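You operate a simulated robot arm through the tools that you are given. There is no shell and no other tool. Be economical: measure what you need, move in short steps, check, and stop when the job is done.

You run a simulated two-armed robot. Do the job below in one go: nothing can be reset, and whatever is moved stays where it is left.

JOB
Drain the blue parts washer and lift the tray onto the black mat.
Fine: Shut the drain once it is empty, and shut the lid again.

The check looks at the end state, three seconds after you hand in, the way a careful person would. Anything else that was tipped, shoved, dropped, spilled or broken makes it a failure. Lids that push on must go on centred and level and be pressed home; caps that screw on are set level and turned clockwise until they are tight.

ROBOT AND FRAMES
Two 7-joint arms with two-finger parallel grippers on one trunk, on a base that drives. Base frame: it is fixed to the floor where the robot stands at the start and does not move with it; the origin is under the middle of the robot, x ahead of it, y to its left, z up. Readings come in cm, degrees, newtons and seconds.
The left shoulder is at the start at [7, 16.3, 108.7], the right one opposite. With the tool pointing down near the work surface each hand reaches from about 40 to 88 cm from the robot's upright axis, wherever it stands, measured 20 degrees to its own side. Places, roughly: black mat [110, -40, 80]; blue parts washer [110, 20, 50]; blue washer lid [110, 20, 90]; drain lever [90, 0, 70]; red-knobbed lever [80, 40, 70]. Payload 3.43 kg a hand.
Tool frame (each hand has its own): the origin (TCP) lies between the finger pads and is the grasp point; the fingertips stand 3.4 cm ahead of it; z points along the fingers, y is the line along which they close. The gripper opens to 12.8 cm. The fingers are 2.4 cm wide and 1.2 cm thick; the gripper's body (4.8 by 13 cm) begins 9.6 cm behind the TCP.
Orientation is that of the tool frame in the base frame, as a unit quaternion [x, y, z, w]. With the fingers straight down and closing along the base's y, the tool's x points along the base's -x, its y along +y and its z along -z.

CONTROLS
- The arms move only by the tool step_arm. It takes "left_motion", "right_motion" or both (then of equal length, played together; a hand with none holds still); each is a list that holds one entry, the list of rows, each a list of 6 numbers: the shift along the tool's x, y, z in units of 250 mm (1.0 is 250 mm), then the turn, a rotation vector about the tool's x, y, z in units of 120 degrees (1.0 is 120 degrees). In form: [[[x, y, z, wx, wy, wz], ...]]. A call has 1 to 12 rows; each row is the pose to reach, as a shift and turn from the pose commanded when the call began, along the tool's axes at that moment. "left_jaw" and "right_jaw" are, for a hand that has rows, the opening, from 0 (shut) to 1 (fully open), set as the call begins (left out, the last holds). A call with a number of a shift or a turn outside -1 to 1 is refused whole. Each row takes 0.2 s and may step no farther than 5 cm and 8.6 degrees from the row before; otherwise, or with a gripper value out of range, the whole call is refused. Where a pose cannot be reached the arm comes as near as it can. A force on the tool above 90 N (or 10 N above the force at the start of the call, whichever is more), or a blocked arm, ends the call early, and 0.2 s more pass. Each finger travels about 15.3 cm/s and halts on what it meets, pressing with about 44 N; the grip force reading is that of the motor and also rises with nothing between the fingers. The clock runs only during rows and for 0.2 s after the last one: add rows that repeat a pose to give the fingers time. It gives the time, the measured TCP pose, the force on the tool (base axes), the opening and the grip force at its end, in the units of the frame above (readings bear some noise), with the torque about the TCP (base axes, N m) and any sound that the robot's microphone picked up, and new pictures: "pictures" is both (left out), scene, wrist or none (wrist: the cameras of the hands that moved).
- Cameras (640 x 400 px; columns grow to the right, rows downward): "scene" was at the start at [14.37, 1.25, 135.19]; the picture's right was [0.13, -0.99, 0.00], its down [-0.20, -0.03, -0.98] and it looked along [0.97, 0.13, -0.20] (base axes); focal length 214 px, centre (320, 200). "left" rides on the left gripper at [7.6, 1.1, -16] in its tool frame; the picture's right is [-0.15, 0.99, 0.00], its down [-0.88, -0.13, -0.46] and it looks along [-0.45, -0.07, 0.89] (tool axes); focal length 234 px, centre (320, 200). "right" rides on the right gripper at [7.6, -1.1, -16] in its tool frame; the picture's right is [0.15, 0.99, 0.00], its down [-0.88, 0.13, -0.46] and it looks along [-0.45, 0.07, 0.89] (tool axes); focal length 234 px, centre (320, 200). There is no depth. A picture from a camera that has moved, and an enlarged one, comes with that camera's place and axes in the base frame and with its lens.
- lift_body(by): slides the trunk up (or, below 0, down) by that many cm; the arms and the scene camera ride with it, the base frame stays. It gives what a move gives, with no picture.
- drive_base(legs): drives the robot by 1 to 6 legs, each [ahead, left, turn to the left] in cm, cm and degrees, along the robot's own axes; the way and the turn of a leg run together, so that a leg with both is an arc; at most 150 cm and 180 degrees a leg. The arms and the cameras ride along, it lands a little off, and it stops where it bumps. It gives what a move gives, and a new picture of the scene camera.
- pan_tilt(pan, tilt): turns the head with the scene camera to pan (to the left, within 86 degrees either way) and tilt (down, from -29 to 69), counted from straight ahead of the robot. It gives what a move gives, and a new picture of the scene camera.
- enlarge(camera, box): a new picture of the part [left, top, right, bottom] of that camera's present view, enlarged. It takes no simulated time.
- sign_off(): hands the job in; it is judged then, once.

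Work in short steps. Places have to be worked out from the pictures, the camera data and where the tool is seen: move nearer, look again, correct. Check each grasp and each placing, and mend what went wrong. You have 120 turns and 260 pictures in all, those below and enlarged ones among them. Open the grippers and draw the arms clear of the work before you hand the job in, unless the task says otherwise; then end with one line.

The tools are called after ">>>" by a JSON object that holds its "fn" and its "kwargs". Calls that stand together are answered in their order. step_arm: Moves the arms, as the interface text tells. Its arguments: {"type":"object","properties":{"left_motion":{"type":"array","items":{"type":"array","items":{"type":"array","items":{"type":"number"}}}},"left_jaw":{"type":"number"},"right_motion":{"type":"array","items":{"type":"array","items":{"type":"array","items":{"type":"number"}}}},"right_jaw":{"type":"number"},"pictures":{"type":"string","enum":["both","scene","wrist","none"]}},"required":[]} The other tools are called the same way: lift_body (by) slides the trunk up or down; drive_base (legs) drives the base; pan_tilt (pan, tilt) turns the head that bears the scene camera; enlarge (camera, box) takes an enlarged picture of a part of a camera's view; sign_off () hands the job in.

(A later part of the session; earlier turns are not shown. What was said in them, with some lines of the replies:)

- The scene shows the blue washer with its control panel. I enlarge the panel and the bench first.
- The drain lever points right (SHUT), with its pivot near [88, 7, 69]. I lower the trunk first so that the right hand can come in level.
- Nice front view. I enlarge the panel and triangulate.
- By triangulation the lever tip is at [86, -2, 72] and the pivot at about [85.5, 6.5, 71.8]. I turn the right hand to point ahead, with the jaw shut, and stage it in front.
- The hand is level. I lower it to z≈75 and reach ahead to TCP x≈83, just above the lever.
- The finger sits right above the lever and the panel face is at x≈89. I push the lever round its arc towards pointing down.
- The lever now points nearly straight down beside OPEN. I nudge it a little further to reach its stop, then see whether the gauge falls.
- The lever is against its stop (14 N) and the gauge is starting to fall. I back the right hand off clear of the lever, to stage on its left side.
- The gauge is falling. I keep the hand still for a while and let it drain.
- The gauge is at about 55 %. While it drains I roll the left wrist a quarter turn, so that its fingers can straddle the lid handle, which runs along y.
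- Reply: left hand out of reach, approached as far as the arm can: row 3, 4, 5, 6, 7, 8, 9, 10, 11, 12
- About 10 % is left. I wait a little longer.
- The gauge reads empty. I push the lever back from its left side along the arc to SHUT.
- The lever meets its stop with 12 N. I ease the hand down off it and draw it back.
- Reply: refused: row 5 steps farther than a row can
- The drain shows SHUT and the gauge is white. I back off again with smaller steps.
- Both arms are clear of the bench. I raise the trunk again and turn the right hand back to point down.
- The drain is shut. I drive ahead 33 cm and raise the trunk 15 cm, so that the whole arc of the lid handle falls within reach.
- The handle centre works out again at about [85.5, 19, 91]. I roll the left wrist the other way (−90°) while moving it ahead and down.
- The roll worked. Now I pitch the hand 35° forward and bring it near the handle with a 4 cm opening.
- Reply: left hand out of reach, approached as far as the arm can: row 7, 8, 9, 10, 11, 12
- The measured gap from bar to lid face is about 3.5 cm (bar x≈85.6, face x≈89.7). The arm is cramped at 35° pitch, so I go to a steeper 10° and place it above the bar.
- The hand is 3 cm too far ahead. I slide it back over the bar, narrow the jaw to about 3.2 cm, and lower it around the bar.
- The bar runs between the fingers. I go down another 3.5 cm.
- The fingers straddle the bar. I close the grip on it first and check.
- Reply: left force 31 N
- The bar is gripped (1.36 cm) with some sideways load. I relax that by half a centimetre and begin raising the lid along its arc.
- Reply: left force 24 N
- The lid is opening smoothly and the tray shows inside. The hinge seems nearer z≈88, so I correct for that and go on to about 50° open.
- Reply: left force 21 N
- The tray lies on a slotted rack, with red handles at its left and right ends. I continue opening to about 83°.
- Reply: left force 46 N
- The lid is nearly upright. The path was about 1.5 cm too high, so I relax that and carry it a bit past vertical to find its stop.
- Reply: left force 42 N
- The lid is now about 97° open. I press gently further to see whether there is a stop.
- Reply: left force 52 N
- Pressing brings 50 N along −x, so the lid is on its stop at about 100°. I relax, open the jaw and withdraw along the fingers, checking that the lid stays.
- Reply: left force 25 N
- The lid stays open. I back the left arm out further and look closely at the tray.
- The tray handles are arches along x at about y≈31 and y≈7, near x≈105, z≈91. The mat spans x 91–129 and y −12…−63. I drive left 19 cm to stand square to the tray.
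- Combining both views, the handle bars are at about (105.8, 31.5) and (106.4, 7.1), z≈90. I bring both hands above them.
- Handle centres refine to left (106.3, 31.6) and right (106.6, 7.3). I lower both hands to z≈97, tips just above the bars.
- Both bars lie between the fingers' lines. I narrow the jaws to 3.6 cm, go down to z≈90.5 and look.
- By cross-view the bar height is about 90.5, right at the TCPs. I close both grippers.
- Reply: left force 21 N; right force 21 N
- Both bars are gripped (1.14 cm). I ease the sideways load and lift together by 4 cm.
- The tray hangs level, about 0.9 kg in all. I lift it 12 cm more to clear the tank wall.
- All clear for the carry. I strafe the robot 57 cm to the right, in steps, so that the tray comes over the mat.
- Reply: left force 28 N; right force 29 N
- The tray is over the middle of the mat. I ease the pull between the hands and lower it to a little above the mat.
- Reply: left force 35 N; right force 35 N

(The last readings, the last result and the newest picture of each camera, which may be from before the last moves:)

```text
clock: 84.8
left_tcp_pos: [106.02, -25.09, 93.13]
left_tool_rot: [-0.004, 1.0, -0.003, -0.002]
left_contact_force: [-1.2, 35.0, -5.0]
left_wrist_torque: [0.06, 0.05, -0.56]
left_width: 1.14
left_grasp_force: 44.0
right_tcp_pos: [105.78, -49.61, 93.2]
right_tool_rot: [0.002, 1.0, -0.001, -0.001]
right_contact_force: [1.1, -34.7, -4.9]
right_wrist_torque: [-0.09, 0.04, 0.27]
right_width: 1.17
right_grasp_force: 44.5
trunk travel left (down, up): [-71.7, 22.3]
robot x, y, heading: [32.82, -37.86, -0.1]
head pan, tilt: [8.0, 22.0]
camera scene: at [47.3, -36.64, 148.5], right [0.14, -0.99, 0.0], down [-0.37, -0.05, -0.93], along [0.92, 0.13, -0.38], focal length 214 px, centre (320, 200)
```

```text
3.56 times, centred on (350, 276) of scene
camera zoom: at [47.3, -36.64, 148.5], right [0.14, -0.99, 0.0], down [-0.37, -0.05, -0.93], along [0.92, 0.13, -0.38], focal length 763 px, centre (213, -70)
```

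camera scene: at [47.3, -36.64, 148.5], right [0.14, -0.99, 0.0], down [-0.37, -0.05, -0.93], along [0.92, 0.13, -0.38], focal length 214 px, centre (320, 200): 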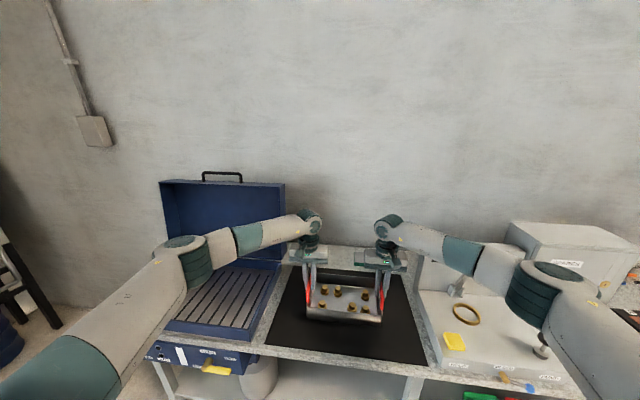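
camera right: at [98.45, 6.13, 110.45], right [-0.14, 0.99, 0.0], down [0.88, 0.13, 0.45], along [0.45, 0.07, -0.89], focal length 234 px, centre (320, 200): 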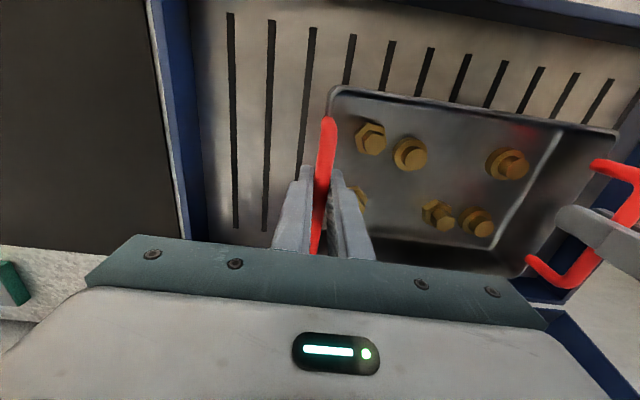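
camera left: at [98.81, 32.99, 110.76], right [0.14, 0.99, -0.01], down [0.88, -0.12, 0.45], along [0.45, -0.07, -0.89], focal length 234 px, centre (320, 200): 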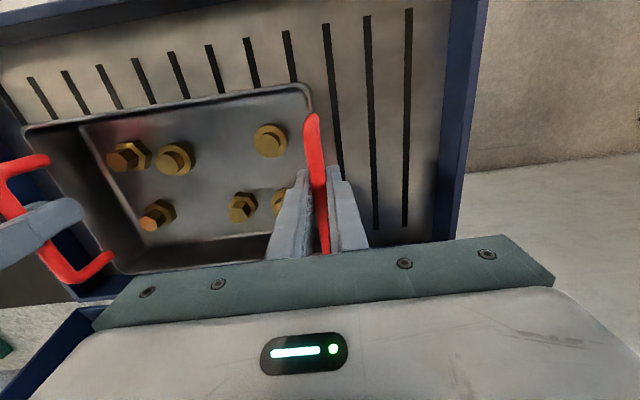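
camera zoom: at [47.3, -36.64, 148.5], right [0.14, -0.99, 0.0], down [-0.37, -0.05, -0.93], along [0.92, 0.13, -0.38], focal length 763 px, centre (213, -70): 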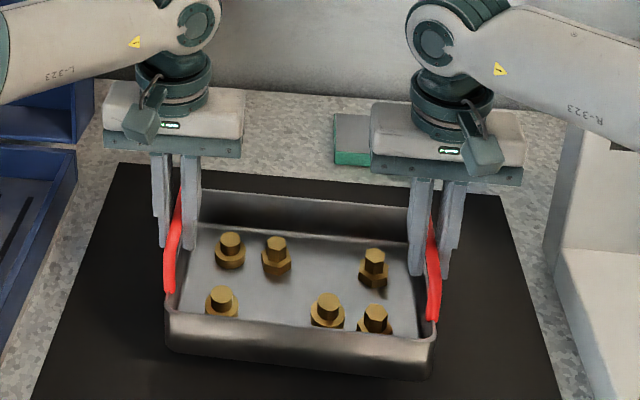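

Near the mat now. I take half of that correction back and lower slowly, watching the vertical force.

>>> {"fn": "step_arm", "kwargs": {"left_motion": [[[0, 0.004, 0.015, 0, 0, 0], [0, 0.004, 0.03, 0, 0, 0], [0, 0.004, 0.045, 0, 0, 0], [0, 0.004, 0.06, 0, 0, 0], [0, 0.004, 0.075, 0, 0, 0], [0, 0.004, 0.09, 0, 0, 0]]], "right_motion": [[[0, -0.004, 0.015, 0, 0, 0], [0, -0.004, 0.03, 0, 0, 0], [0, -0.004, 0.045, 0, 0, 0], [0, -0.004, 0.06, 0, 0, 0], [0, -0.004, 0.075, 0, 0, 0], [0, -0.004, 0.09, 0, 0, 0]]], "pictures": "none"}}

>>> {"fn": "enlarge", "kwargs": {"camera": "scene", "box": [260, 220, 440, 332]}}

```text
clock: 86.2
left_tcp_pos: [106.14, -24.99, 90.71]
left_tool_rot: [-0.004, 1.0, -0.003, -0.001]
left_contact_force: [-1.4, 29.2, -5.2]
left_wrist_torque: [0.02, -0.27, -0.57]
left_width: 1.18
left_grasp_force: 44.1
right_tcp_pos: [105.83, -49.6, 90.73]
right_tool_rot: [0.002, 1.0, 0.0, -0.001]
right_contact_force: [0.9, -28.9, -5.8]
right_wrist_torque: [-0.07, 0.41, 0.07]
right_width: 1.14
right_grasp_force: 43.8
trunk travel left (down, up): [-71.7, 22.3]
robot x, y, heading: [32.79, -37.96, -0.0]
head pan, tilt: [8.0, 22.0]
```

```text
3.56 times, centred on (350, 276) of scene
camera zoom: at [47.36, -36.64, 148.49], right [0.14, -0.99, 0.0], down [-0.37, -0.05, -0.93], along [0.92, 0.13, -0.38], focal length 763 px, centre (213, -70)
```

zoom: 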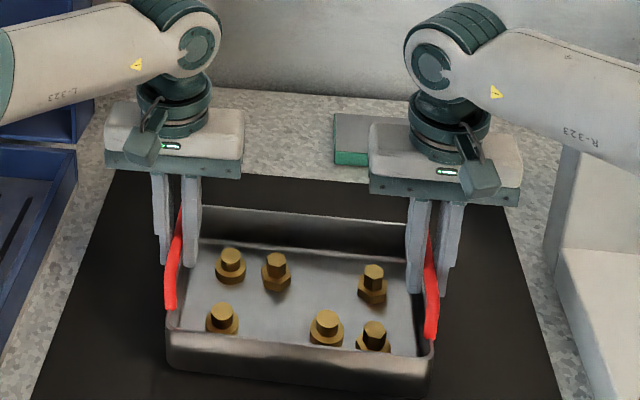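

Still hanging (−5 N each). I lower it another centimetre or so in fine steps.

>>> {"fn": "step_arm", "kwargs": {"left_motion": [[[0, 0.004, 0.01, 0, 0, 0], [0, 0.004, 0.02, 0, 0, 0], [0, 0.004, 0.03, 0, 0, 0], [0, 0.004, 0.04, 0, 0, 0]]], "right_motion": [[[0, -0.004, 0.01, 0, 0, 0], [0, -0.004, 0.02, 0, 0, 0], [0, -0.004, 0.03, 0, 0, 0], [0, -0.004, 0.04, 0, 0, 0]]], "pictures": "none"}}

```text
clock: 87.2
left_tcp_pos: [106.29, -25.1, 89.83]
left_tool_rot: [-0.003, 1.0, -0.004, -0.001]
left_contact_force: [-0.5, 25.0, -5.4]
left_wrist_torque: [0.08, 0.2, -0.44]
left_width: 1.15
left_grasp_force: 43.8
right_tcp_pos: [105.9, -49.66, 89.74]
right_tool_rot: [0.003, 1.0, 0.0, 0.0]
right_contact_force: [1.0, -26.1, -5.1]
right_wrist_torque: [0.02, -0.11, 0.1]
right_width: 1.15
right_grasp_force: 43.8
trunk travel left (down, up): [-71.7, 22.3]
robot x, y, heading: [32.8, -37.62, -0.3]
head pan, tilt: [8.0, 22.0]
```

>>> {"fn": "step_arm", "kwargs": {"left_motion": [[[0, 0.004, 0.01, 0, 0, 0], [0, 0.004, 0.02, 0, 0, 0], [0, 0.004, 0.03, 0, 0, 0], [0, 0.004, 0.04, 0, 0, 0]]], "right_motion": [[[0, -0.004, 0.01, 0, 0, 0], [0, -0.004, 0.02, 0, 0, 0], [0, -0.004, 0.03, 0, 0, 0], [0, -0.004, 0.04, 0, 0, 0]]], "pictures": "none"}}

>>> {"fn": "enlarge", "kwargs": {"camera": "scene", "box": [260, 220, 440, 332]}}

```text
clock: 88.2
left_tcp_pos: [105.9, -25.17, 89.57]
left_tool_rot: [-0.002, 1.0, -0.005, 0.004]
left_contact_force: [15.4, 17.6, 30.6]
left_wrist_torque: [-0.04, 0.03, -0.93]
left_width: 1.18
left_grasp_force: 44.2
right_tcp_pos: [105.79, -49.75, 89.64]
right_tool_rot: [0.002, 1.0, 0.001, 0.006]
right_contact_force: [15.6, -17.1, 36.0]
right_wrist_torque: [1.1, -0.26, 0.09]
right_width: 1.15
right_grasp_force: 41.7
trunk travel left (down, up): [-71.7, 22.3]
robot x, y, heading: [33.16, -38.02, -0.1]
head pan, tilt: [8.0, 22.0]
```

```text
3.56 times, centred on (350, 276) of scene
camera zoom: at [46.78, -36.65, 148.64], right [0.14, -0.99, 0.0], down [-0.37, -0.05, -0.93], along [0.92, 0.13, -0.37], focal length 763 px, centre (213, -70)
```

zoom: 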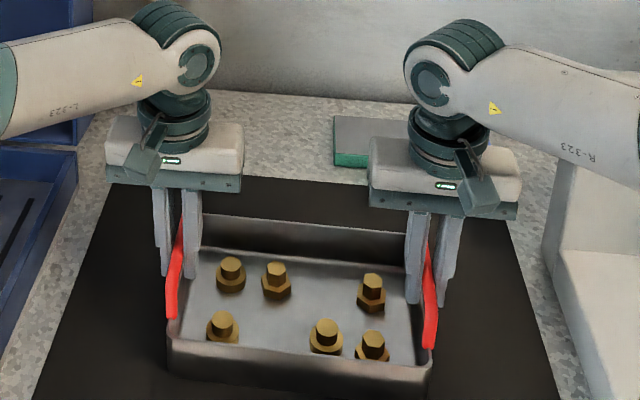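

The tray has landed: +30 N up at z≈89.6. I take the pressure off and open both jaws to 3.5 cm.

>>> {"fn": "step_arm", "kwargs": {"left_motion": [[[0, 0.003, -0.015, 0, 0, 0], [0, 0.003, -0.025, 0, 0, 0], [0, 0.003, -0.025, 0, 0, 0]]], "right_motion": [[[0, -0.003, -0.015, 0, 0, 0], [0, -0.003, -0.025, 0, 0, 0], [0, -0.003, -0.025, 0, 0, 0]]], "pictures": "none"}}

>>> {"fn": "step_arm", "kwargs": {"left_motion": [[[0, 0, 0, 0, 0, 0], [0, 0, 0, 0, 0, 0], [0, 0, 0, 0, 0, 0]]], "right_motion": [[[0, 0, 0, 0, 0, 0], [0, 0, 0, 0, 0, 0], [0, 0, 0, 0, 0, 0]]], "left_jaw": 0.28, "right_jaw": 0.28, "pictures": "wrist"}}

```text
clock: 89.0
left_tcp_pos: [105.88, -25.16, 89.42]
left_tool_rot: [-0.002, 1.0, -0.006, 0.0]
left_contact_force: [14.7, 3.1, 6.6]
left_wrist_torque: [-0.04, -1.24, -0.28]
left_width: 1.15
left_grasp_force: 44.0
right_tcp_pos: [105.63, -49.72, 89.45]
right_tool_rot: [0.0, 1.0, 0.002, 0.0]
right_contact_force: [8.0, -6.0, 13.6]
right_wrist_torque: [-0.03, -1.24, -0.04]
right_width: 1.14
right_grasp_force: 43.6
trunk travel left (down, up): [-71.7, 22.3]
robot x, y, heading: [32.65, -38.03, -0.2]
head pan, tilt: [8.0, 22.0]
```

```text
clock: 89.8
left_tcp_pos: [105.94, -25.0, 89.44]
left_tool_rot: [-0.002, 1.0, -0.004, -0.001]
left_contact_force: [-0.9, -0.4, -0.1]
left_wrist_torque: [-0.02, 0.0, 0.01]
left_width: 3.57
left_grasp_force: 0.0
right_tcp_pos: [105.64, -49.8, 89.57]
right_tool_rot: [0.001, 1.0, 0.001, 0.0]
right_contact_force: [-0.2, -0.2, 0.4]
right_wrist_torque: [-0.01, -0.01, 0.03]
right_width: 3.59
right_grasp_force: 0.1
trunk travel left (down, up): [-71.7, 22.3]
robot x, y, heading: [33.01, -37.99, -0.2]
head pan, tilt: [8.0, 22.0]
camera right: at [98.11, -50.82, 105.42], right [-0.14, 0.99, 0.0], down [0.88, 0.13, 0.46], along [0.45, 0.07, -0.89], focal length 234 px, centre (320, 200)
camera left: at [98.44, -23.72, 105.66], right [0.14, 0.99, -0.01], down [0.88, -0.12, 0.46], along [0.45, -0.07, -0.89], focal length 234 px, centre (320, 200)
```

right: 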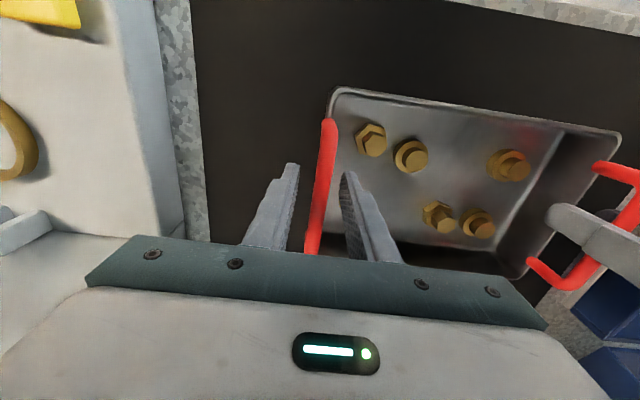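
left: 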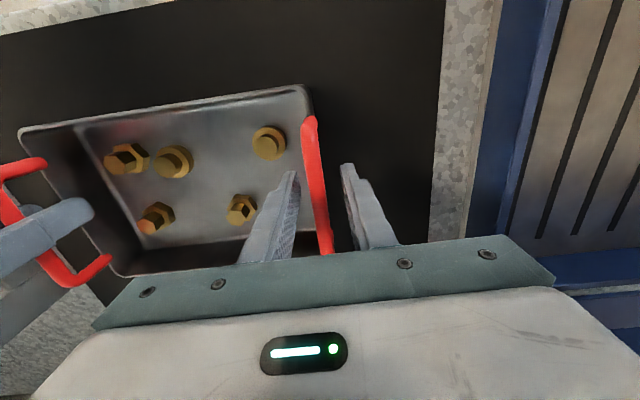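

Both handles are free. I raise both hands straight up.

>>> {"fn": "step_arm", "kwargs": {"left_motion": [[[0, 0, -0.06, 0, 0, 0], [0, 0, -0.15, 0, 0, 0], [0, 0, -0.3, 0, 0, 0], [0, 0, -0.45, 0, 0, 0], [0, 0, -0.6, 0, 0, 0], [0, 0, -0.75, 0, 0, 0], [0, 0, -0.9, 0, 0, 0], [0, 0, -1.0, 0, 0, 0]]], "right_motion": [[[0, 0, -0.06, 0, 0, 0], [0, 0, -0.15, 0, 0, 0], [0, 0, -0.3, 0, 0, 0], [0, 0, -0.45, 0, 0, 0], [0, 0, -0.6, 0, 0, 0], [0, 0, -0.75, 0, 0, 0], [0, 0, -0.9, 0, 0, 0], [0, 0, -1.0, 0, 0, 0]]], "pictures": "scene"}}

```text
clock: 91.6
left_tcp_pos: [105.84, -24.64, 114.57]
left_tool_rot: [-0.002, 1.0, -0.004, -0.001]
left_contact_force: [-0.6, -1.3, -0.1]
left_wrist_torque: [0.01, 0.01, -0.03]
left_width: 3.6
left_grasp_force: 0.0
right_tcp_pos: [105.63, -49.82, 114.64]
right_tool_rot: [0.0, 1.0, 0.001, 0.0]
right_contact_force: [-0.5, 0.3, 0.4]
right_wrist_torque: [-0.01, 0.01, 0.01]
right_width: 3.6
right_grasp_force: 0.1
trunk travel left (down, up): [-71.7, 22.3]
robot x, y, heading: [32.55, -37.7, -0.2]
head pan, tilt: [8.0, 22.0]
camera scene: at [47.08, -36.63, 148.51], right [0.14, -0.99, 0.0], down [-0.37, -0.05, -0.93], along [0.92, 0.13, -0.37], focal length 214 px, centre (320, 200)
```

scene: 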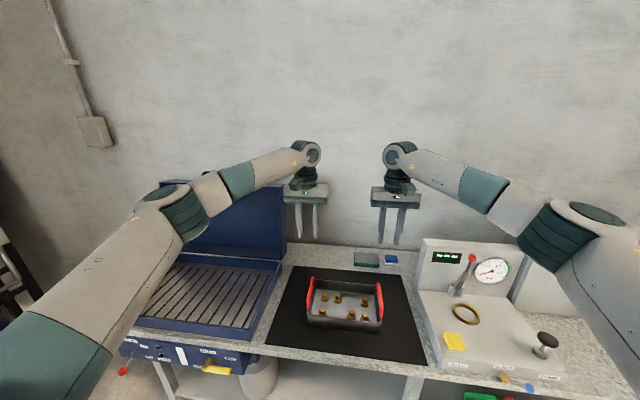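

The tray stands squarely on the mat. I draw both hands back a bit, then return the robot to y≈0 to close the lid.

>>> {"fn": "step_arm", "kwargs": {"left_motion": [[[0.04, 0.0, -0.15, 0, 0, 0], [0.08, 0.0, -0.3, 0, 0, 0], [0.12, 0.0, -0.45, 0, 0, 0], [0.16, 0, -0.6, 0, 0, 0], [0.2, 0, -0.75, 0, 0, 0], [0.24, 0, -0.9, 0, 0, 0]]], "right_motion": [[[0.15, 0.0, -0.05, 0, 0, 0], [0.3, 0.0, -0.1, 0, 0, 0], [0.45, 0.0, -0.15, 0, 0, 0], [0.6, -0.05, -0.25, 0, 0, 0], [0.75, -0.1, -0.35, 0, 0, 0], [0.9, -0.15, -0.45, 0, 0, 0]]], "left_jaw": 0.25, "right_jaw": 0.1, "pictures": "none"}}

>>> {"fn": "drive_base", "kwargs": {"legs": [[0, 38, 0]]}}

```text
clock: 93.0
left_tcp_pos: [99.41, -24.72, 137.17]
left_tool_rot: [-0.002, 1.0, -0.003, 0.001]
left_contact_force: [-0.5, 0.5, 0.9]
left_wrist_torque: [0.03, -0.05, -0.01]
left_width: 3.19
left_grasp_force: 0.1
right_tcp_pos: [82.77, -53.51, 125.75]
right_tool_rot: [0.0, 1.0, 0.001, 0.001]
right_contact_force: [-0.5, 0.3, -0.1]
right_wrist_torque: [0.03, -0.08, -0.01]
right_width: 1.29
right_grasp_force: 0.1
trunk travel left (down, up): [-71.7, 22.3]
robot x, y, heading: [32.96, -37.77, -0.1]
head pan, tilt: [8.0, 22.0]
```

```text
clock: 95.4
left_tcp_pos: [99.91, 13.18, 137.22]
left_tool_rot: [-0.004, 1.0, -0.004, 0.001]
left_contact_force: [-0.2, 0.5, 0.1]
left_wrist_torque: [0.01, 0.01, 0.04]
left_width: 3.19
left_grasp_force: 0.0
right_tcp_pos: [83.19, -15.72, 125.65]
right_tool_rot: [0.001, 1.0, 0.001, 0.001]
right_contact_force: [0.1, 0.1, 0.1]
right_wrist_torque: [-0.01, 0.0, 0.02]
right_width: 1.26
right_grasp_force: 0.1
trunk travel left (down, up): [-71.7, 22.3]
robot x, y, heading: [32.65, -0.33, -0.0]
head pan, tilt: [8.0, 22.0]
camera scene: at [47.24, 0.9, 148.51], right [0.14, -0.99, 0.0], down [-0.37, -0.05, -0.93], along [0.92, 0.13, -0.37], focal length 214 px, centre (320, 200)
```

scene: 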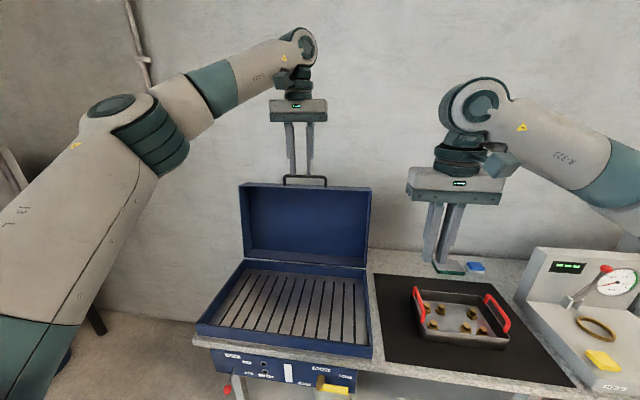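

Lid still up. I roll the left wrist −90° while sliding 6.5 cm left, then pitch it forward again.

>>> {"fn": "step_arm", "kwargs": {"left_motion": [[[0, 0.022, 0, 0, 0, -0.0625], [0, 0.043, 0, 0, 0, -0.125], [0, 0.065, 0, 0, 0, -0.1875], [0, 0.087, 0, 0, 0, -0.25], [0, 0.108, 0, 0, 0, -0.3125], [0, 0.13, 0, 0, 0, -0.375], [0, 0.152, 0, 0, 0, -0.4375], [0, 0.173, 0, 0, 0, -0.5], [0, 0.195, 0, 0, 0, -0.5625], [0, 0.217, 0, 0, 0, -0.625], [0, 0.238, 0, 0, 0, -0.6875], [0, 0.26, 0, 0, 0, -0.75]]], "pictures": "none"}}

>>> {"fn": "step_arm", "kwargs": {"left_motion": [[[0, -0.03, 0.02, 0.06, 0, 0], [0, -0.06, 0.04, 0.12, 0, 0], [0, -0.09, 0.06, 0.18, 0, 0], [0, -0.12, 0.08, 0.24, 0, 0], [0, -0.15, 0.1, 0.3, 0, 0], [0, -0.2, 0.14, 0.36, 0, 0], [0, -0.25, 0.18, 0.42, 0, 0], [0, -0.3, 0.22, 0.48, 0, 0], [0, -0.35, 0.26, 0.54, 0, 0], [0, -0.4, 0.3, 0.59, 0, 0], [0, -0.5, 0.34, 0.59, 0, 0], [0, -0.6, 0.4, 0.59, 0, 0]]], "pictures": "both"}}

```text
clock: 98.0
left_tcp_pos: [99.75, 19.58, 136.9]
left_tool_rot: [0.71, -0.704, 0.003, 0.003]
left_contact_force: [-0.2, -0.2, -0.7]
left_wrist_torque: [0.0, 0.0, -0.01]
left_width: 3.21
left_grasp_force: 0.0
right_tcp_pos: [83.31, -15.62, 125.74]
right_tool_rot: [0.0, 1.0, 0.0, 0.001]
right_contact_force: [0.8, 0.4, -0.5]
right_wrist_torque: [0.03, 0.0, -0.01]
right_width: 1.28
right_grasp_force: 0.1
trunk travel left (down, up): [-71.7, 22.3]
robot x, y, heading: [32.9, -0.31, -0.0]
head pan, tilt: [8.0, 22.0]
```

```text
clock: 100.6
left_tcp_pos: [114.9, 19.59, 126.85]
left_tool_rot: [0.58, -0.572, 0.41, -0.409]
left_contact_force: [0.1, 0.1, 0.1]
left_wrist_torque: [-0.02, -0.02, -0.02]
left_width: 3.2
left_grasp_force: 0.1
right_tcp_pos: [83.49, -15.71, 125.7]
right_tool_rot: [0.0, 1.0, 0.0, 0.0]
right_contact_force: [-0.7, -0.7, -0.5]
right_wrist_torque: [0.0, 0.01, -0.01]
right_width: 1.3
right_grasp_force: 0.1
trunk travel left (down, up): [-71.7, 22.3]
robot x, y, heading: [32.84, 0.21, -0.0]
head pan, tilt: [8.0, 22.0]
camera scene: at [47.39, 1.0, 148.49], right [0.14, -0.99, 0.0], down [-0.37, -0.05, -0.93], along [0.92, 0.13, -0.38], focal length 214 px, centre (320, 200)
camera left: at [99.66, 12.05, 131.38], right [-0.33, 0.14, -0.94], down [-0.39, 0.88, 0.27], along [0.86, 0.46, -0.23], focal length 234 px, centre (320, 200)
```

scene: 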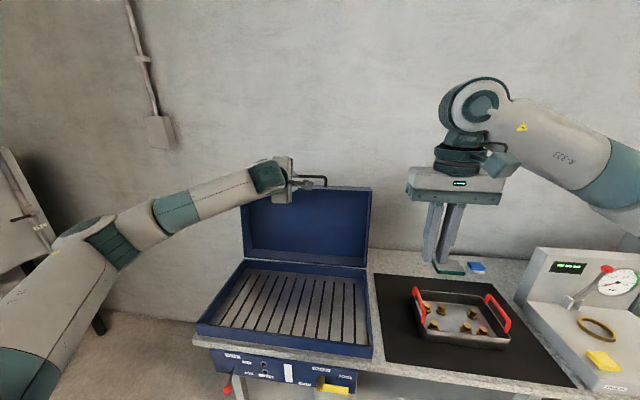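
left: 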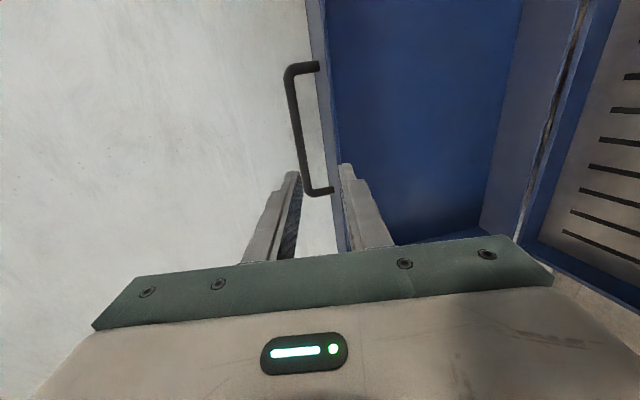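

I shift up 3 cm to the earlier line of approach and go in part of the way.

>>> {"fn": "step_arm", "kwargs": {"left_motion": [[[0, -0.06, 0.0, 0, 0, 0], [0, -0.12, 0.06, 0, 0, 0], [0, -0.12, 0.2, 0, 0, 0], [0, -0.12, 0.36, 0, 0, 0]]], "pictures": "wrist"}}

```text
clock: 101.6
left_tcp_pos: [124.5, 19.61, 126.76]
left_tool_rot: [0.581, -0.574, 0.409, -0.408]
left_contact_force: [0.2, -0.2, 0.3]
left_wrist_torque: [-0.01, 0.0, 0.02]
left_width: 3.18
left_grasp_force: 0.1
right_tcp_pos: [83.48, -15.71, 125.66]
right_tool_rot: [0.0, 1.0, 0.0, -0.001]
right_contact_force: [0.4, -1.4, -0.1]
right_wrist_torque: [0.02, 0.03, 0.01]
right_width: 1.27
right_grasp_force: 0.0
trunk travel left (down, up): [-71.7, 22.3]
robot x, y, heading: [32.92, 0.14, -0.0]
head pan, tilt: [8.0, 22.0]
camera left: at [109.23, 12.03, 131.23], right [-0.33, 0.14, -0.93], down [-0.39, 0.88, 0.27], along [0.86, 0.46, -0.24], focal length 234 px, centre (320, 200)
```

left: 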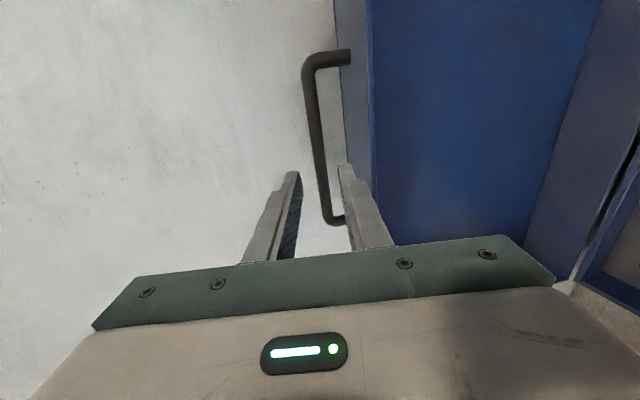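

I lower by 0.6 cm to match the release line and advance, with the bar entering between the fingers.

>>> {"fn": "step_arm", "kwargs": {"left_motion": [[[0, 0.025, 0.0, 0, 0, 0], [0, 0.025, 0.1, 0, 0, 0], [0, 0.025, 0.2, 0, 0, 0], [0, 0.025, 0.28, 0, 0, 0]]], "pictures": "wrist"}}

```text
clock: 102.6
left_tcp_pos: [130.75, 19.7, 124.01]
left_tool_rot: [0.581, -0.572, 0.411, -0.408]
left_contact_force: [0.6, -0.3, 0.5]
left_wrist_torque: [0.02, 0.03, -0.01]
left_width: 3.2
left_grasp_force: 0.1
right_tcp_pos: [83.32, -15.78, 125.6]
right_tool_rot: [0.0, 1.0, 0.001, 0.0]
right_contact_force: [0.1, -0.1, -0.8]
right_wrist_torque: [0.01, 0.02, -0.02]
right_width: 1.27
right_grasp_force: 0.1
trunk travel left (down, up): [-71.7, 22.3]
robot x, y, heading: [32.6, -0.35, 0.1]
head pan, tilt: [8.0, 22.0]
camera left: at [115.49, 12.14, 128.44], right [-0.33, 0.14, -0.94], down [-0.39, 0.88, 0.27], along [0.86, 0.46, -0.23], focal length 234 px, centre (320, 200)
```

left: 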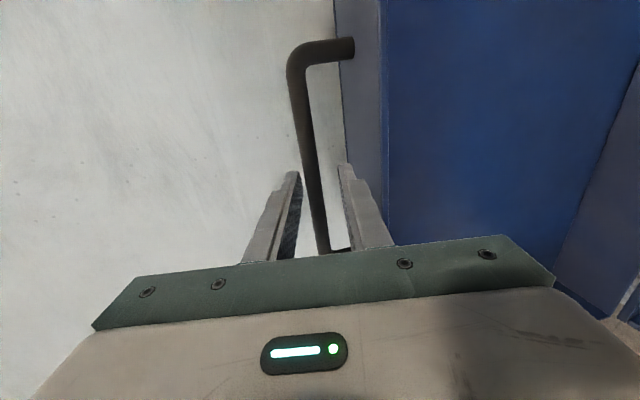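

Good alignment. I go 2.8 cm further and close on the bar.

>>> {"fn": "step_arm", "kwargs": {"left_motion": [[[0, -0.005, 0.06, 0, 0, 0], [0, -0.01, 0.11, 0, 0, 0]]], "pictures": "none"}}

>>> {"fn": "step_arm", "kwargs": {"left_motion": [[[0, 0, 0, 0, 0, 0], [0, 0, 0, 0, 0, 0], [0, 0, 0, 0, 0, 0]]], "left_jaw": 0, "pictures": "wrist"}}

```text
clock: 103.2
left_tcp_pos: [133.52, 19.77, 123.29]
left_tool_rot: [0.58, -0.573, 0.41, -0.408]
left_contact_force: [0.3, 0.1, -0.3]
left_wrist_torque: [0.02, 0.0, 0.01]
left_width: 3.2
left_grasp_force: 0.0
right_tcp_pos: [83.34, -15.71, 125.56]
right_tool_rot: [0.0, 1.0, 0.001, 0.0]
right_contact_force: [0.1, -0.2, 0.1]
right_wrist_torque: [-0.02, 0.04, -0.02]
right_width: 1.29
right_grasp_force: 0.1
trunk travel left (down, up): [-71.7, 22.3]
robot x, y, heading: [33.04, -0.14, -0.0]
head pan, tilt: [8.0, 22.0]
```

```text
clock: 104.0
left_tcp_pos: [133.36, 19.71, 123.63]
left_tool_rot: [0.579, -0.572, 0.412, -0.41]
left_contact_force: [7.2, 3.3, 14.5]
left_wrist_torque: [1.02, 0.01, -0.49]
left_width: 1.36
left_grasp_force: 45.1
right_tcp_pos: [83.25, -15.76, 125.82]
right_tool_rot: [0.0, 1.0, 0.0, 0.001]
right_contact_force: [-0.1, 0.0, -0.6]
right_wrist_torque: [-0.01, 0.03, 0.02]
right_width: 1.3
right_grasp_force: 0.0
trunk travel left (down, up): [-71.7, 22.3]
robot x, y, heading: [32.75, -0.23, 0.1]
head pan, tilt: [8.0, 22.0]
camera left: at [118.02, 12.16, 127.99], right [-0.32, 0.14, -0.94], down [-0.39, 0.88, 0.26], along [0.86, 0.45, -0.23], focal length 234 px, centre (320, 200)
```

left: 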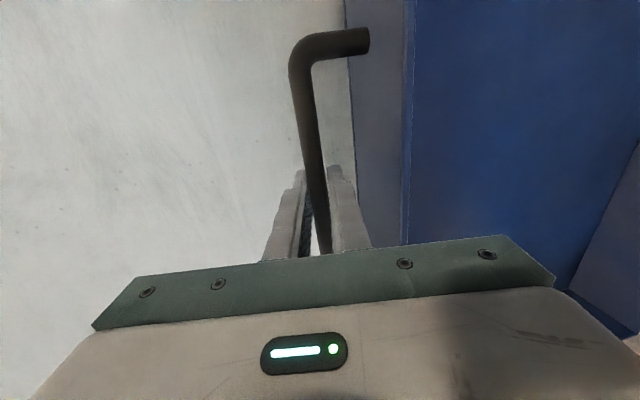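

The bar is gripped. The opening points fit an arc about (121, 90) with a radius of 35.8 cm, so I follow that back down to about 70°.

>>> {"fn": "step_arm", "kwargs": {"left_motion": [[[0, -0.004, -0.164, -0.028, 0, 0], [0, 0.018, -0.312, -0.056, 0, 0], [0, 0.054, -0.457, -0.084, 0, 0], [0, 0.106, -0.598, -0.112, 0, 0], [0, 0.172, -0.733, -0.14, 0, 0], [0, 0.252, -0.859, -0.168, 0, 0]]], "pictures": "scene"}}

```text
clock: 105.4
left_tcp_pos: [111.84, 19.71, 123.33]
left_tool_rot: [0.644, -0.639, 0.298, -0.296]
left_contact_force: [12.4, -1.7, -39.7]
left_wrist_torque: [0.49, -0.02, -0.6]
left_width: 1.36
left_grasp_force: 45.2
right_tcp_pos: [84.07, -15.57, 125.46]
right_tool_rot: [0.0, 1.0, 0.0, -0.004]
right_contact_force: [-0.6, 0.1, 0.8]
right_wrist_torque: [0.0, 0.01, -0.02]
right_width: 1.28
right_grasp_force: 0.1
trunk travel left (down, up): [-71.7, 22.3]
robot x, y, heading: [32.76, -0.44, -0.2]
head pan, tilt: [8.0, 22.0]
camera scene: at [48.18, 1.13, 148.38], right [0.14, -0.99, 0.0], down [-0.38, -0.05, -0.92], along [0.92, 0.13, -0.38], focal length 214 px, centre (320, 200)
```

scene: 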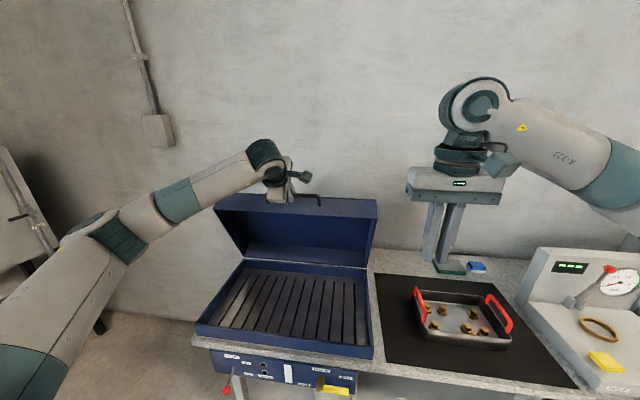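

I was pulling up by 40 N, about 1 cm too high. I correct inward and go on down to about 45°.

>>> {"fn": "step_arm", "kwargs": {"left_motion": [[[0, 0.06, 0.01, -0.01, 0, 0], [0, 0.143, -0.034, -0.028, 0, 0], [0, 0.279, -0.106, -0.056, 0, 0], [0, 0.423, -0.162, -0.084, 0, 0], [0, 0.574, -0.2, -0.112, 0, 0]]], "pictures": "none"}}

```text
clock: 106.6
left_tcp_pos: [98.39, 19.68, 116.25]
left_tool_rot: [0.674, -0.666, 0.227, -0.223]
left_contact_force: [9.1, 8.7, -11.2]
left_wrist_torque: [0.45, -0.21, -0.43]
left_width: 1.39
left_grasp_force: 45.1
right_tcp_pos: [83.6, -15.51, 125.61]
right_tool_rot: [0.0, 1.0, 0.0, 0.0]
right_contact_force: [-0.4, -0.5, 0.9]
right_wrist_torque: [-0.03, 0.02, 0.0]
right_width: 1.3
right_grasp_force: 0.1
trunk travel left (down, up): [-71.7, 22.3]
robot x, y, heading: [32.9, -0.3, 0.0]
head pan, tilt: [8.0, 22.0]
```

Tracking well now. I continue down to about 15°.

>>> {"fn": "step_arm", "kwargs": {"left_motion": [[[0, 0.153, 0.026, -0.028, 0, 0], [0, 0.305, 0.057, -0.056, 0, 0], [0, 0.453, 0.103, -0.084, 0, 0], [0, 0.596, 0.165, -0.112, 0, 0], [0, 0.73, 0.245, -0.14, 0, 0]]], "pictures": "scene"}}

```text
clock: 107.8
left_tcp_pos: [87.23, 19.57, 100.7]
left_tool_rot: [0.699, -0.693, 0.128, -0.121]
left_contact_force: [1.3, 13.6, -1.8]
left_wrist_torque: [-0.07, 0.02, -0.18]
left_width: 1.37
left_grasp_force: 44.6
right_tcp_pos: [83.3, -15.45, 125.69]
right_tool_rot: [0.0, 1.0, 0.001, 0.001]
right_contact_force: [-0.6, 0.4, 0.0]
right_wrist_torque: [0.02, 0.01, 0.01]
right_width: 1.27
right_grasp_force: 0.1
trunk travel left (down, up): [-71.7, 22.3]
robot x, y, heading: [32.94, -0.37, -0.2]
head pan, tilt: [8.0, 22.0]
camera scene: at [47.28, 1.24, 148.51], right [0.14, -0.99, 0.0], down [-0.37, -0.05, -0.93], along [0.92, 0.13, -0.38], focal length 214 px, centre (320, 200)
```

scene: 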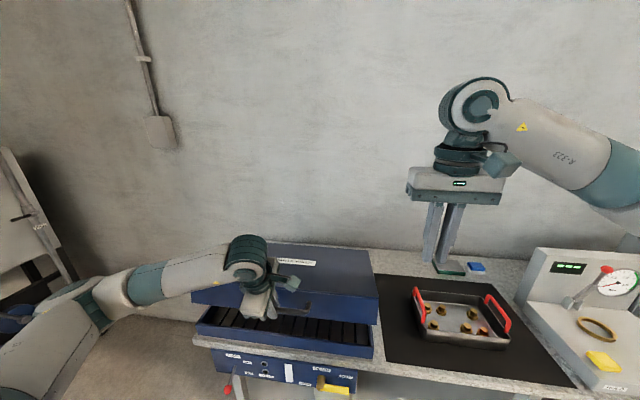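

Nearly shut. I bring it gently down to the closed position.

>>> {"fn": "step_arm", "kwargs": {"left_motion": [[[0, 0.033, 0.04, -0.01, 0, 0], [0, 0.067, 0.08, -0.02, 0, 0], [0, 0.095, 0.123, -0.03, 0, 0], [0, 0.124, 0.167, -0.04, 0, 0], [0, 0.15, 0.212, -0.05, 0, 0], [0, 0.175, 0.257, -0.06, 0, 0], [0, 0.187, 0.28, -0.07, 0, 0], [0, 0.198, 0.304, -0.08, 0, 0]]], "pictures": "both"}}

```text
clock: 109.6
left_tcp_pos: [85.36, 19.33, 91.93]
left_tool_rot: [0.707, -0.7, 0.071, -0.065]
left_contact_force: [5.5, 22.5, 16.7]
left_wrist_torque: [0.41, -0.28, 0.11]
left_width: 1.38
left_grasp_force: 44.4
right_tcp_pos: [83.28, -15.33, 125.81]
right_tool_rot: [0.001, 1.0, -0.001, 0.002]
right_contact_force: [-0.6, 0.6, 0.6]
right_wrist_torque: [-0.01, -0.01, 0.02]
right_width: 1.25
right_grasp_force: 0.0
trunk travel left (down, up): [-71.7, 22.3]
robot x, y, heading: [32.68, -0.24, -0.1]
head pan, tilt: [8.0, 22.0]
camera scene: at [47.11, 1.3, 148.56], right [0.14, -0.99, 0.0], down [-0.37, -0.05, -0.93], along [0.92, 0.13, -0.37], focal length 214 px, centre (320, 200)
camera left: at [81.34, 11.98, 107.67], right [-0.97, 0.14, -0.19], down [0.03, 0.89, 0.46], along [0.23, 0.44, -0.87], focal length 234 px, centre (320, 200)
```

scene: 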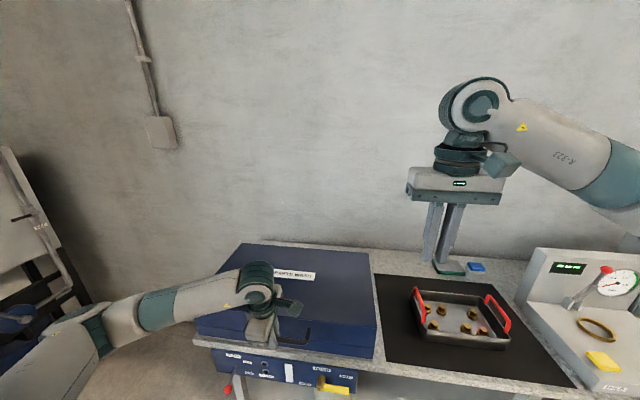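
left: 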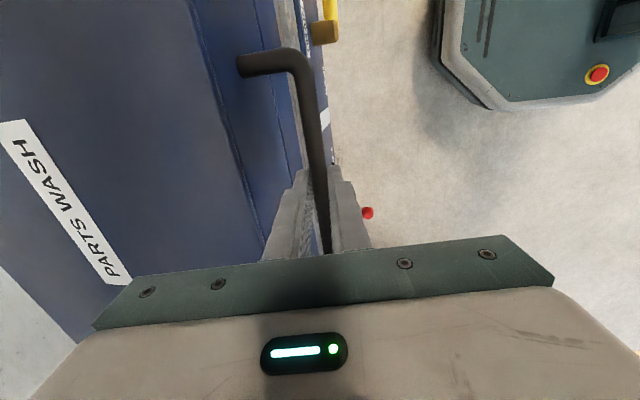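

The lid rests at its original height with 17 N upward on the hand. I open the jaw and withdraw upward along the fingers.

>>> {"fn": "step_arm", "kwargs": {"left_motion": [[[0, 0, 0, 0, 0, 0], [0, 0, 0, 0, 0, 0], [0, 0, 0, 0, 0, 0]]], "left_jaw": 0.25, "pictures": "wrist"}}

```text
clock: 110.4
left_tcp_pos: [85.24, 19.13, 91.72]
left_tool_rot: [0.706, -0.702, 0.069, -0.063]
left_contact_force: [0.5, 0.5, -0.3]
left_wrist_torque: [0.05, 0.0, -0.05]
left_width: 3.18
left_grasp_force: 0.1
right_tcp_pos: [83.39, -15.62, 125.73]
right_tool_rot: [0.0, 1.0, 0.001, 0.0]
right_contact_force: [-0.2, -0.1, 0.0]
right_wrist_torque: [0.03, 0.01, 0.0]
right_width: 1.28
right_grasp_force: 0.1
trunk travel left (down, up): [-71.7, 22.3]
robot x, y, heading: [32.51, -0.66, -0.2]
head pan, tilt: [8.0, 22.0]
camera left: at [81.33, 11.63, 107.48], right [-0.97, 0.14, -0.19], down [0.04, 0.88, 0.46], along [0.23, 0.44, -0.87], focal length 234 px, centre (320, 200)
```

left: 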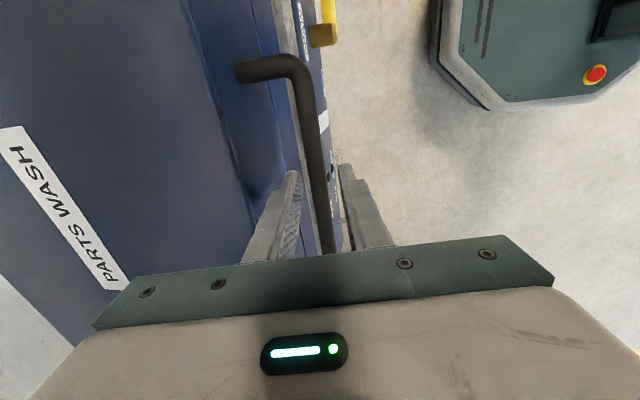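

Free of the bar. I withdraw 20 cm up and look at the result.

>>> {"fn": "step_arm", "kwargs": {"left_motion": [[[0, 0, -0.06, 0, 0, 0], [0, 0, -0.14, 0, 0, 0], [0, 0, -0.26, 0, 0, 0], [0, 0, -0.4, 0, 0, 0], [0, 0, -0.56, 0, 0, 0], [0, 0, -0.74, 0, 0, 0], [0, 0, -0.9, 0, 0, 0]]], "pictures": "none"}}

>>> {"fn": "drive_base", "kwargs": {"legs": [[-30, 0, 0]]}}

>>> {"fn": "enlarge", "kwargs": {"camera": "scene", "box": [220, 200, 440, 340]}}

```text
clock: 112.0
left_tcp_pos: [80.87, 19.2, 114.05]
left_tool_rot: [0.706, -0.702, 0.07, -0.063]
left_contact_force: [0.1, 0.7, 0.0]
left_wrist_torque: [0.0, 0.01, 0.01]
left_width: 3.17
left_grasp_force: 0.0
right_tcp_pos: [83.29, -15.78, 125.76]
right_tool_rot: [0.0, 1.0, 0.001, 0.001]
right_contact_force: [0.3, -0.5, 0.0]
right_wrist_torque: [0.02, -0.03, 0.01]
right_width: 1.26
right_grasp_force: 0.2
trunk travel left (down, up): [-71.7, 22.3]
robot x, y, heading: [32.92, -0.33, -0.2]
head pan, tilt: [8.0, 22.0]
```

```text
clock: 114.0
left_tcp_pos: [51.13, 19.29, 114.04]
left_tool_rot: [0.708, -0.7, 0.069, -0.063]
left_contact_force: [0.4, -0.4, -0.1]
left_wrist_torque: [-0.01, -0.05, 0.01]
left_width: 3.23
left_grasp_force: 0.2
right_tcp_pos: [53.72, -15.62, 125.77]
right_tool_rot: [-0.001, 1.0, 0.0, 0.0]
right_contact_force: [0.6, -0.5, 0.4]
right_wrist_torque: [-0.03, 0.01, 0.01]
right_width: 1.29
right_grasp_force: 0.0
trunk travel left (down, up): [-71.7, 22.3]
robot x, y, heading: [3.29, -0.04, 0.2]
head pan, tilt: [8.0, 22.0]
camera scene: at [17.54, 1.02, 148.49], right [0.14, -0.99, 0.0], down [-0.37, -0.05, -0.93], along [0.92, 0.13, -0.38], focal length 214 px, centre (320, 200)
```

scene: 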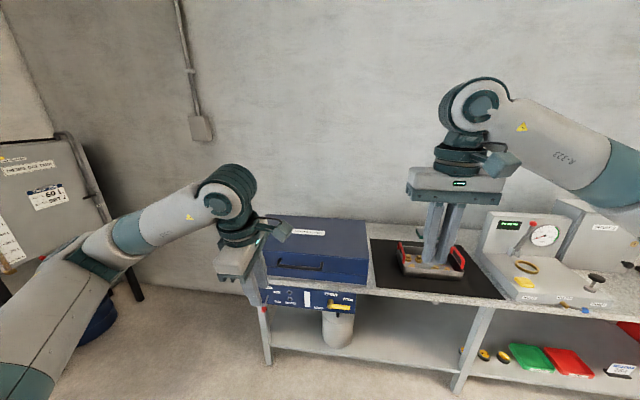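

```text
2.86 times, centred on (330, 270) of scene
camera zoom: at [17.54, 1.02, 148.49], right [0.14, -0.99, 0.0], down [-0.37, -0.05, -0.93], along [0.92, 0.13, -0.38], focal length 613 px, centre (291, 0)
```

zoom: 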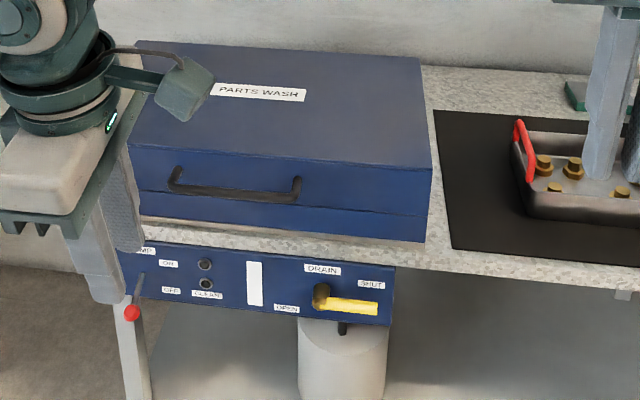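

The lid is shut flush, the drain is at SHUT, the gauge is empty and the tray is on the mat. I open both grippers fully, clear of everything.

>>> {"fn": "step_arm", "kwargs": {"left_motion": [[[0, 0, 0, 0, 0, 0], [0, 0, 0, 0, 0, 0], [0, 0, 0, 0, 0, 0]]], "right_motion": [[[0, 0, 0, 0, 0, 0], [0, 0, 0, 0, 0, 0], [0, 0, 0, 0, 0, 0]]], "left_jaw": 1, "right_jaw": 1, "pictures": "scene"}}

```text
clock: 114.8
left_tcp_pos: [51.05, 19.32, 113.88]
left_tool_rot: [0.708, -0.7, 0.069, -0.064]
left_contact_force: [-0.6, 0.4, -0.3]
left_wrist_torque: [-0.01, -0.02, -0.03]
left_width: 12.81
left_grasp_force: 0.1
right_tcp_pos: [53.56, -15.52, 125.65]
right_tool_rot: [-0.002, 1.0, 0.001, 0.0]
right_contact_force: [-0.3, -0.3, 0.4]
right_wrist_torque: [0.03, 0.0, 0.0]
right_width: 12.79
right_grasp_force: 0.0
trunk travel left (down, up): [-71.7, 22.3]
robot x, y, heading: [3.04, -0.31, 0.4]
head pan, tilt: [8.0, 22.0]
camera scene: at [17.42, 1.02, 148.51], right [0.14, -0.99, 0.0], down [-0.37, -0.05, -0.93], along [0.92, 0.13, -0.37], focal length 214 px, centre (320, 200)
```

scene: 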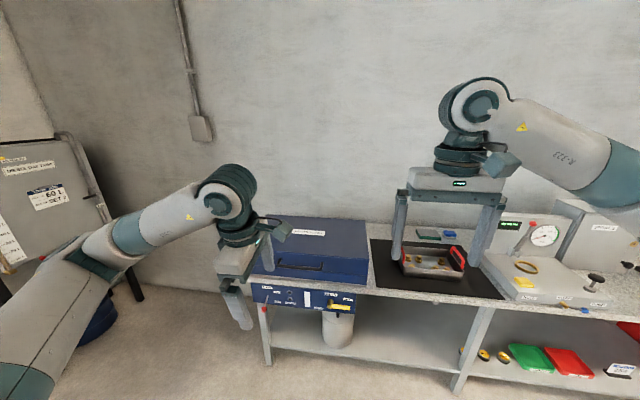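

Everything is in place and both arms are clear, so I hand the job in.

>>> {"fn": "sign_off", "kwargs": {}}

```text
The job is handed in.
```

The washer is drained and its drain shut again, the tray with its parts is on the black mat, the lid is closed, and both arms are clear of the work.
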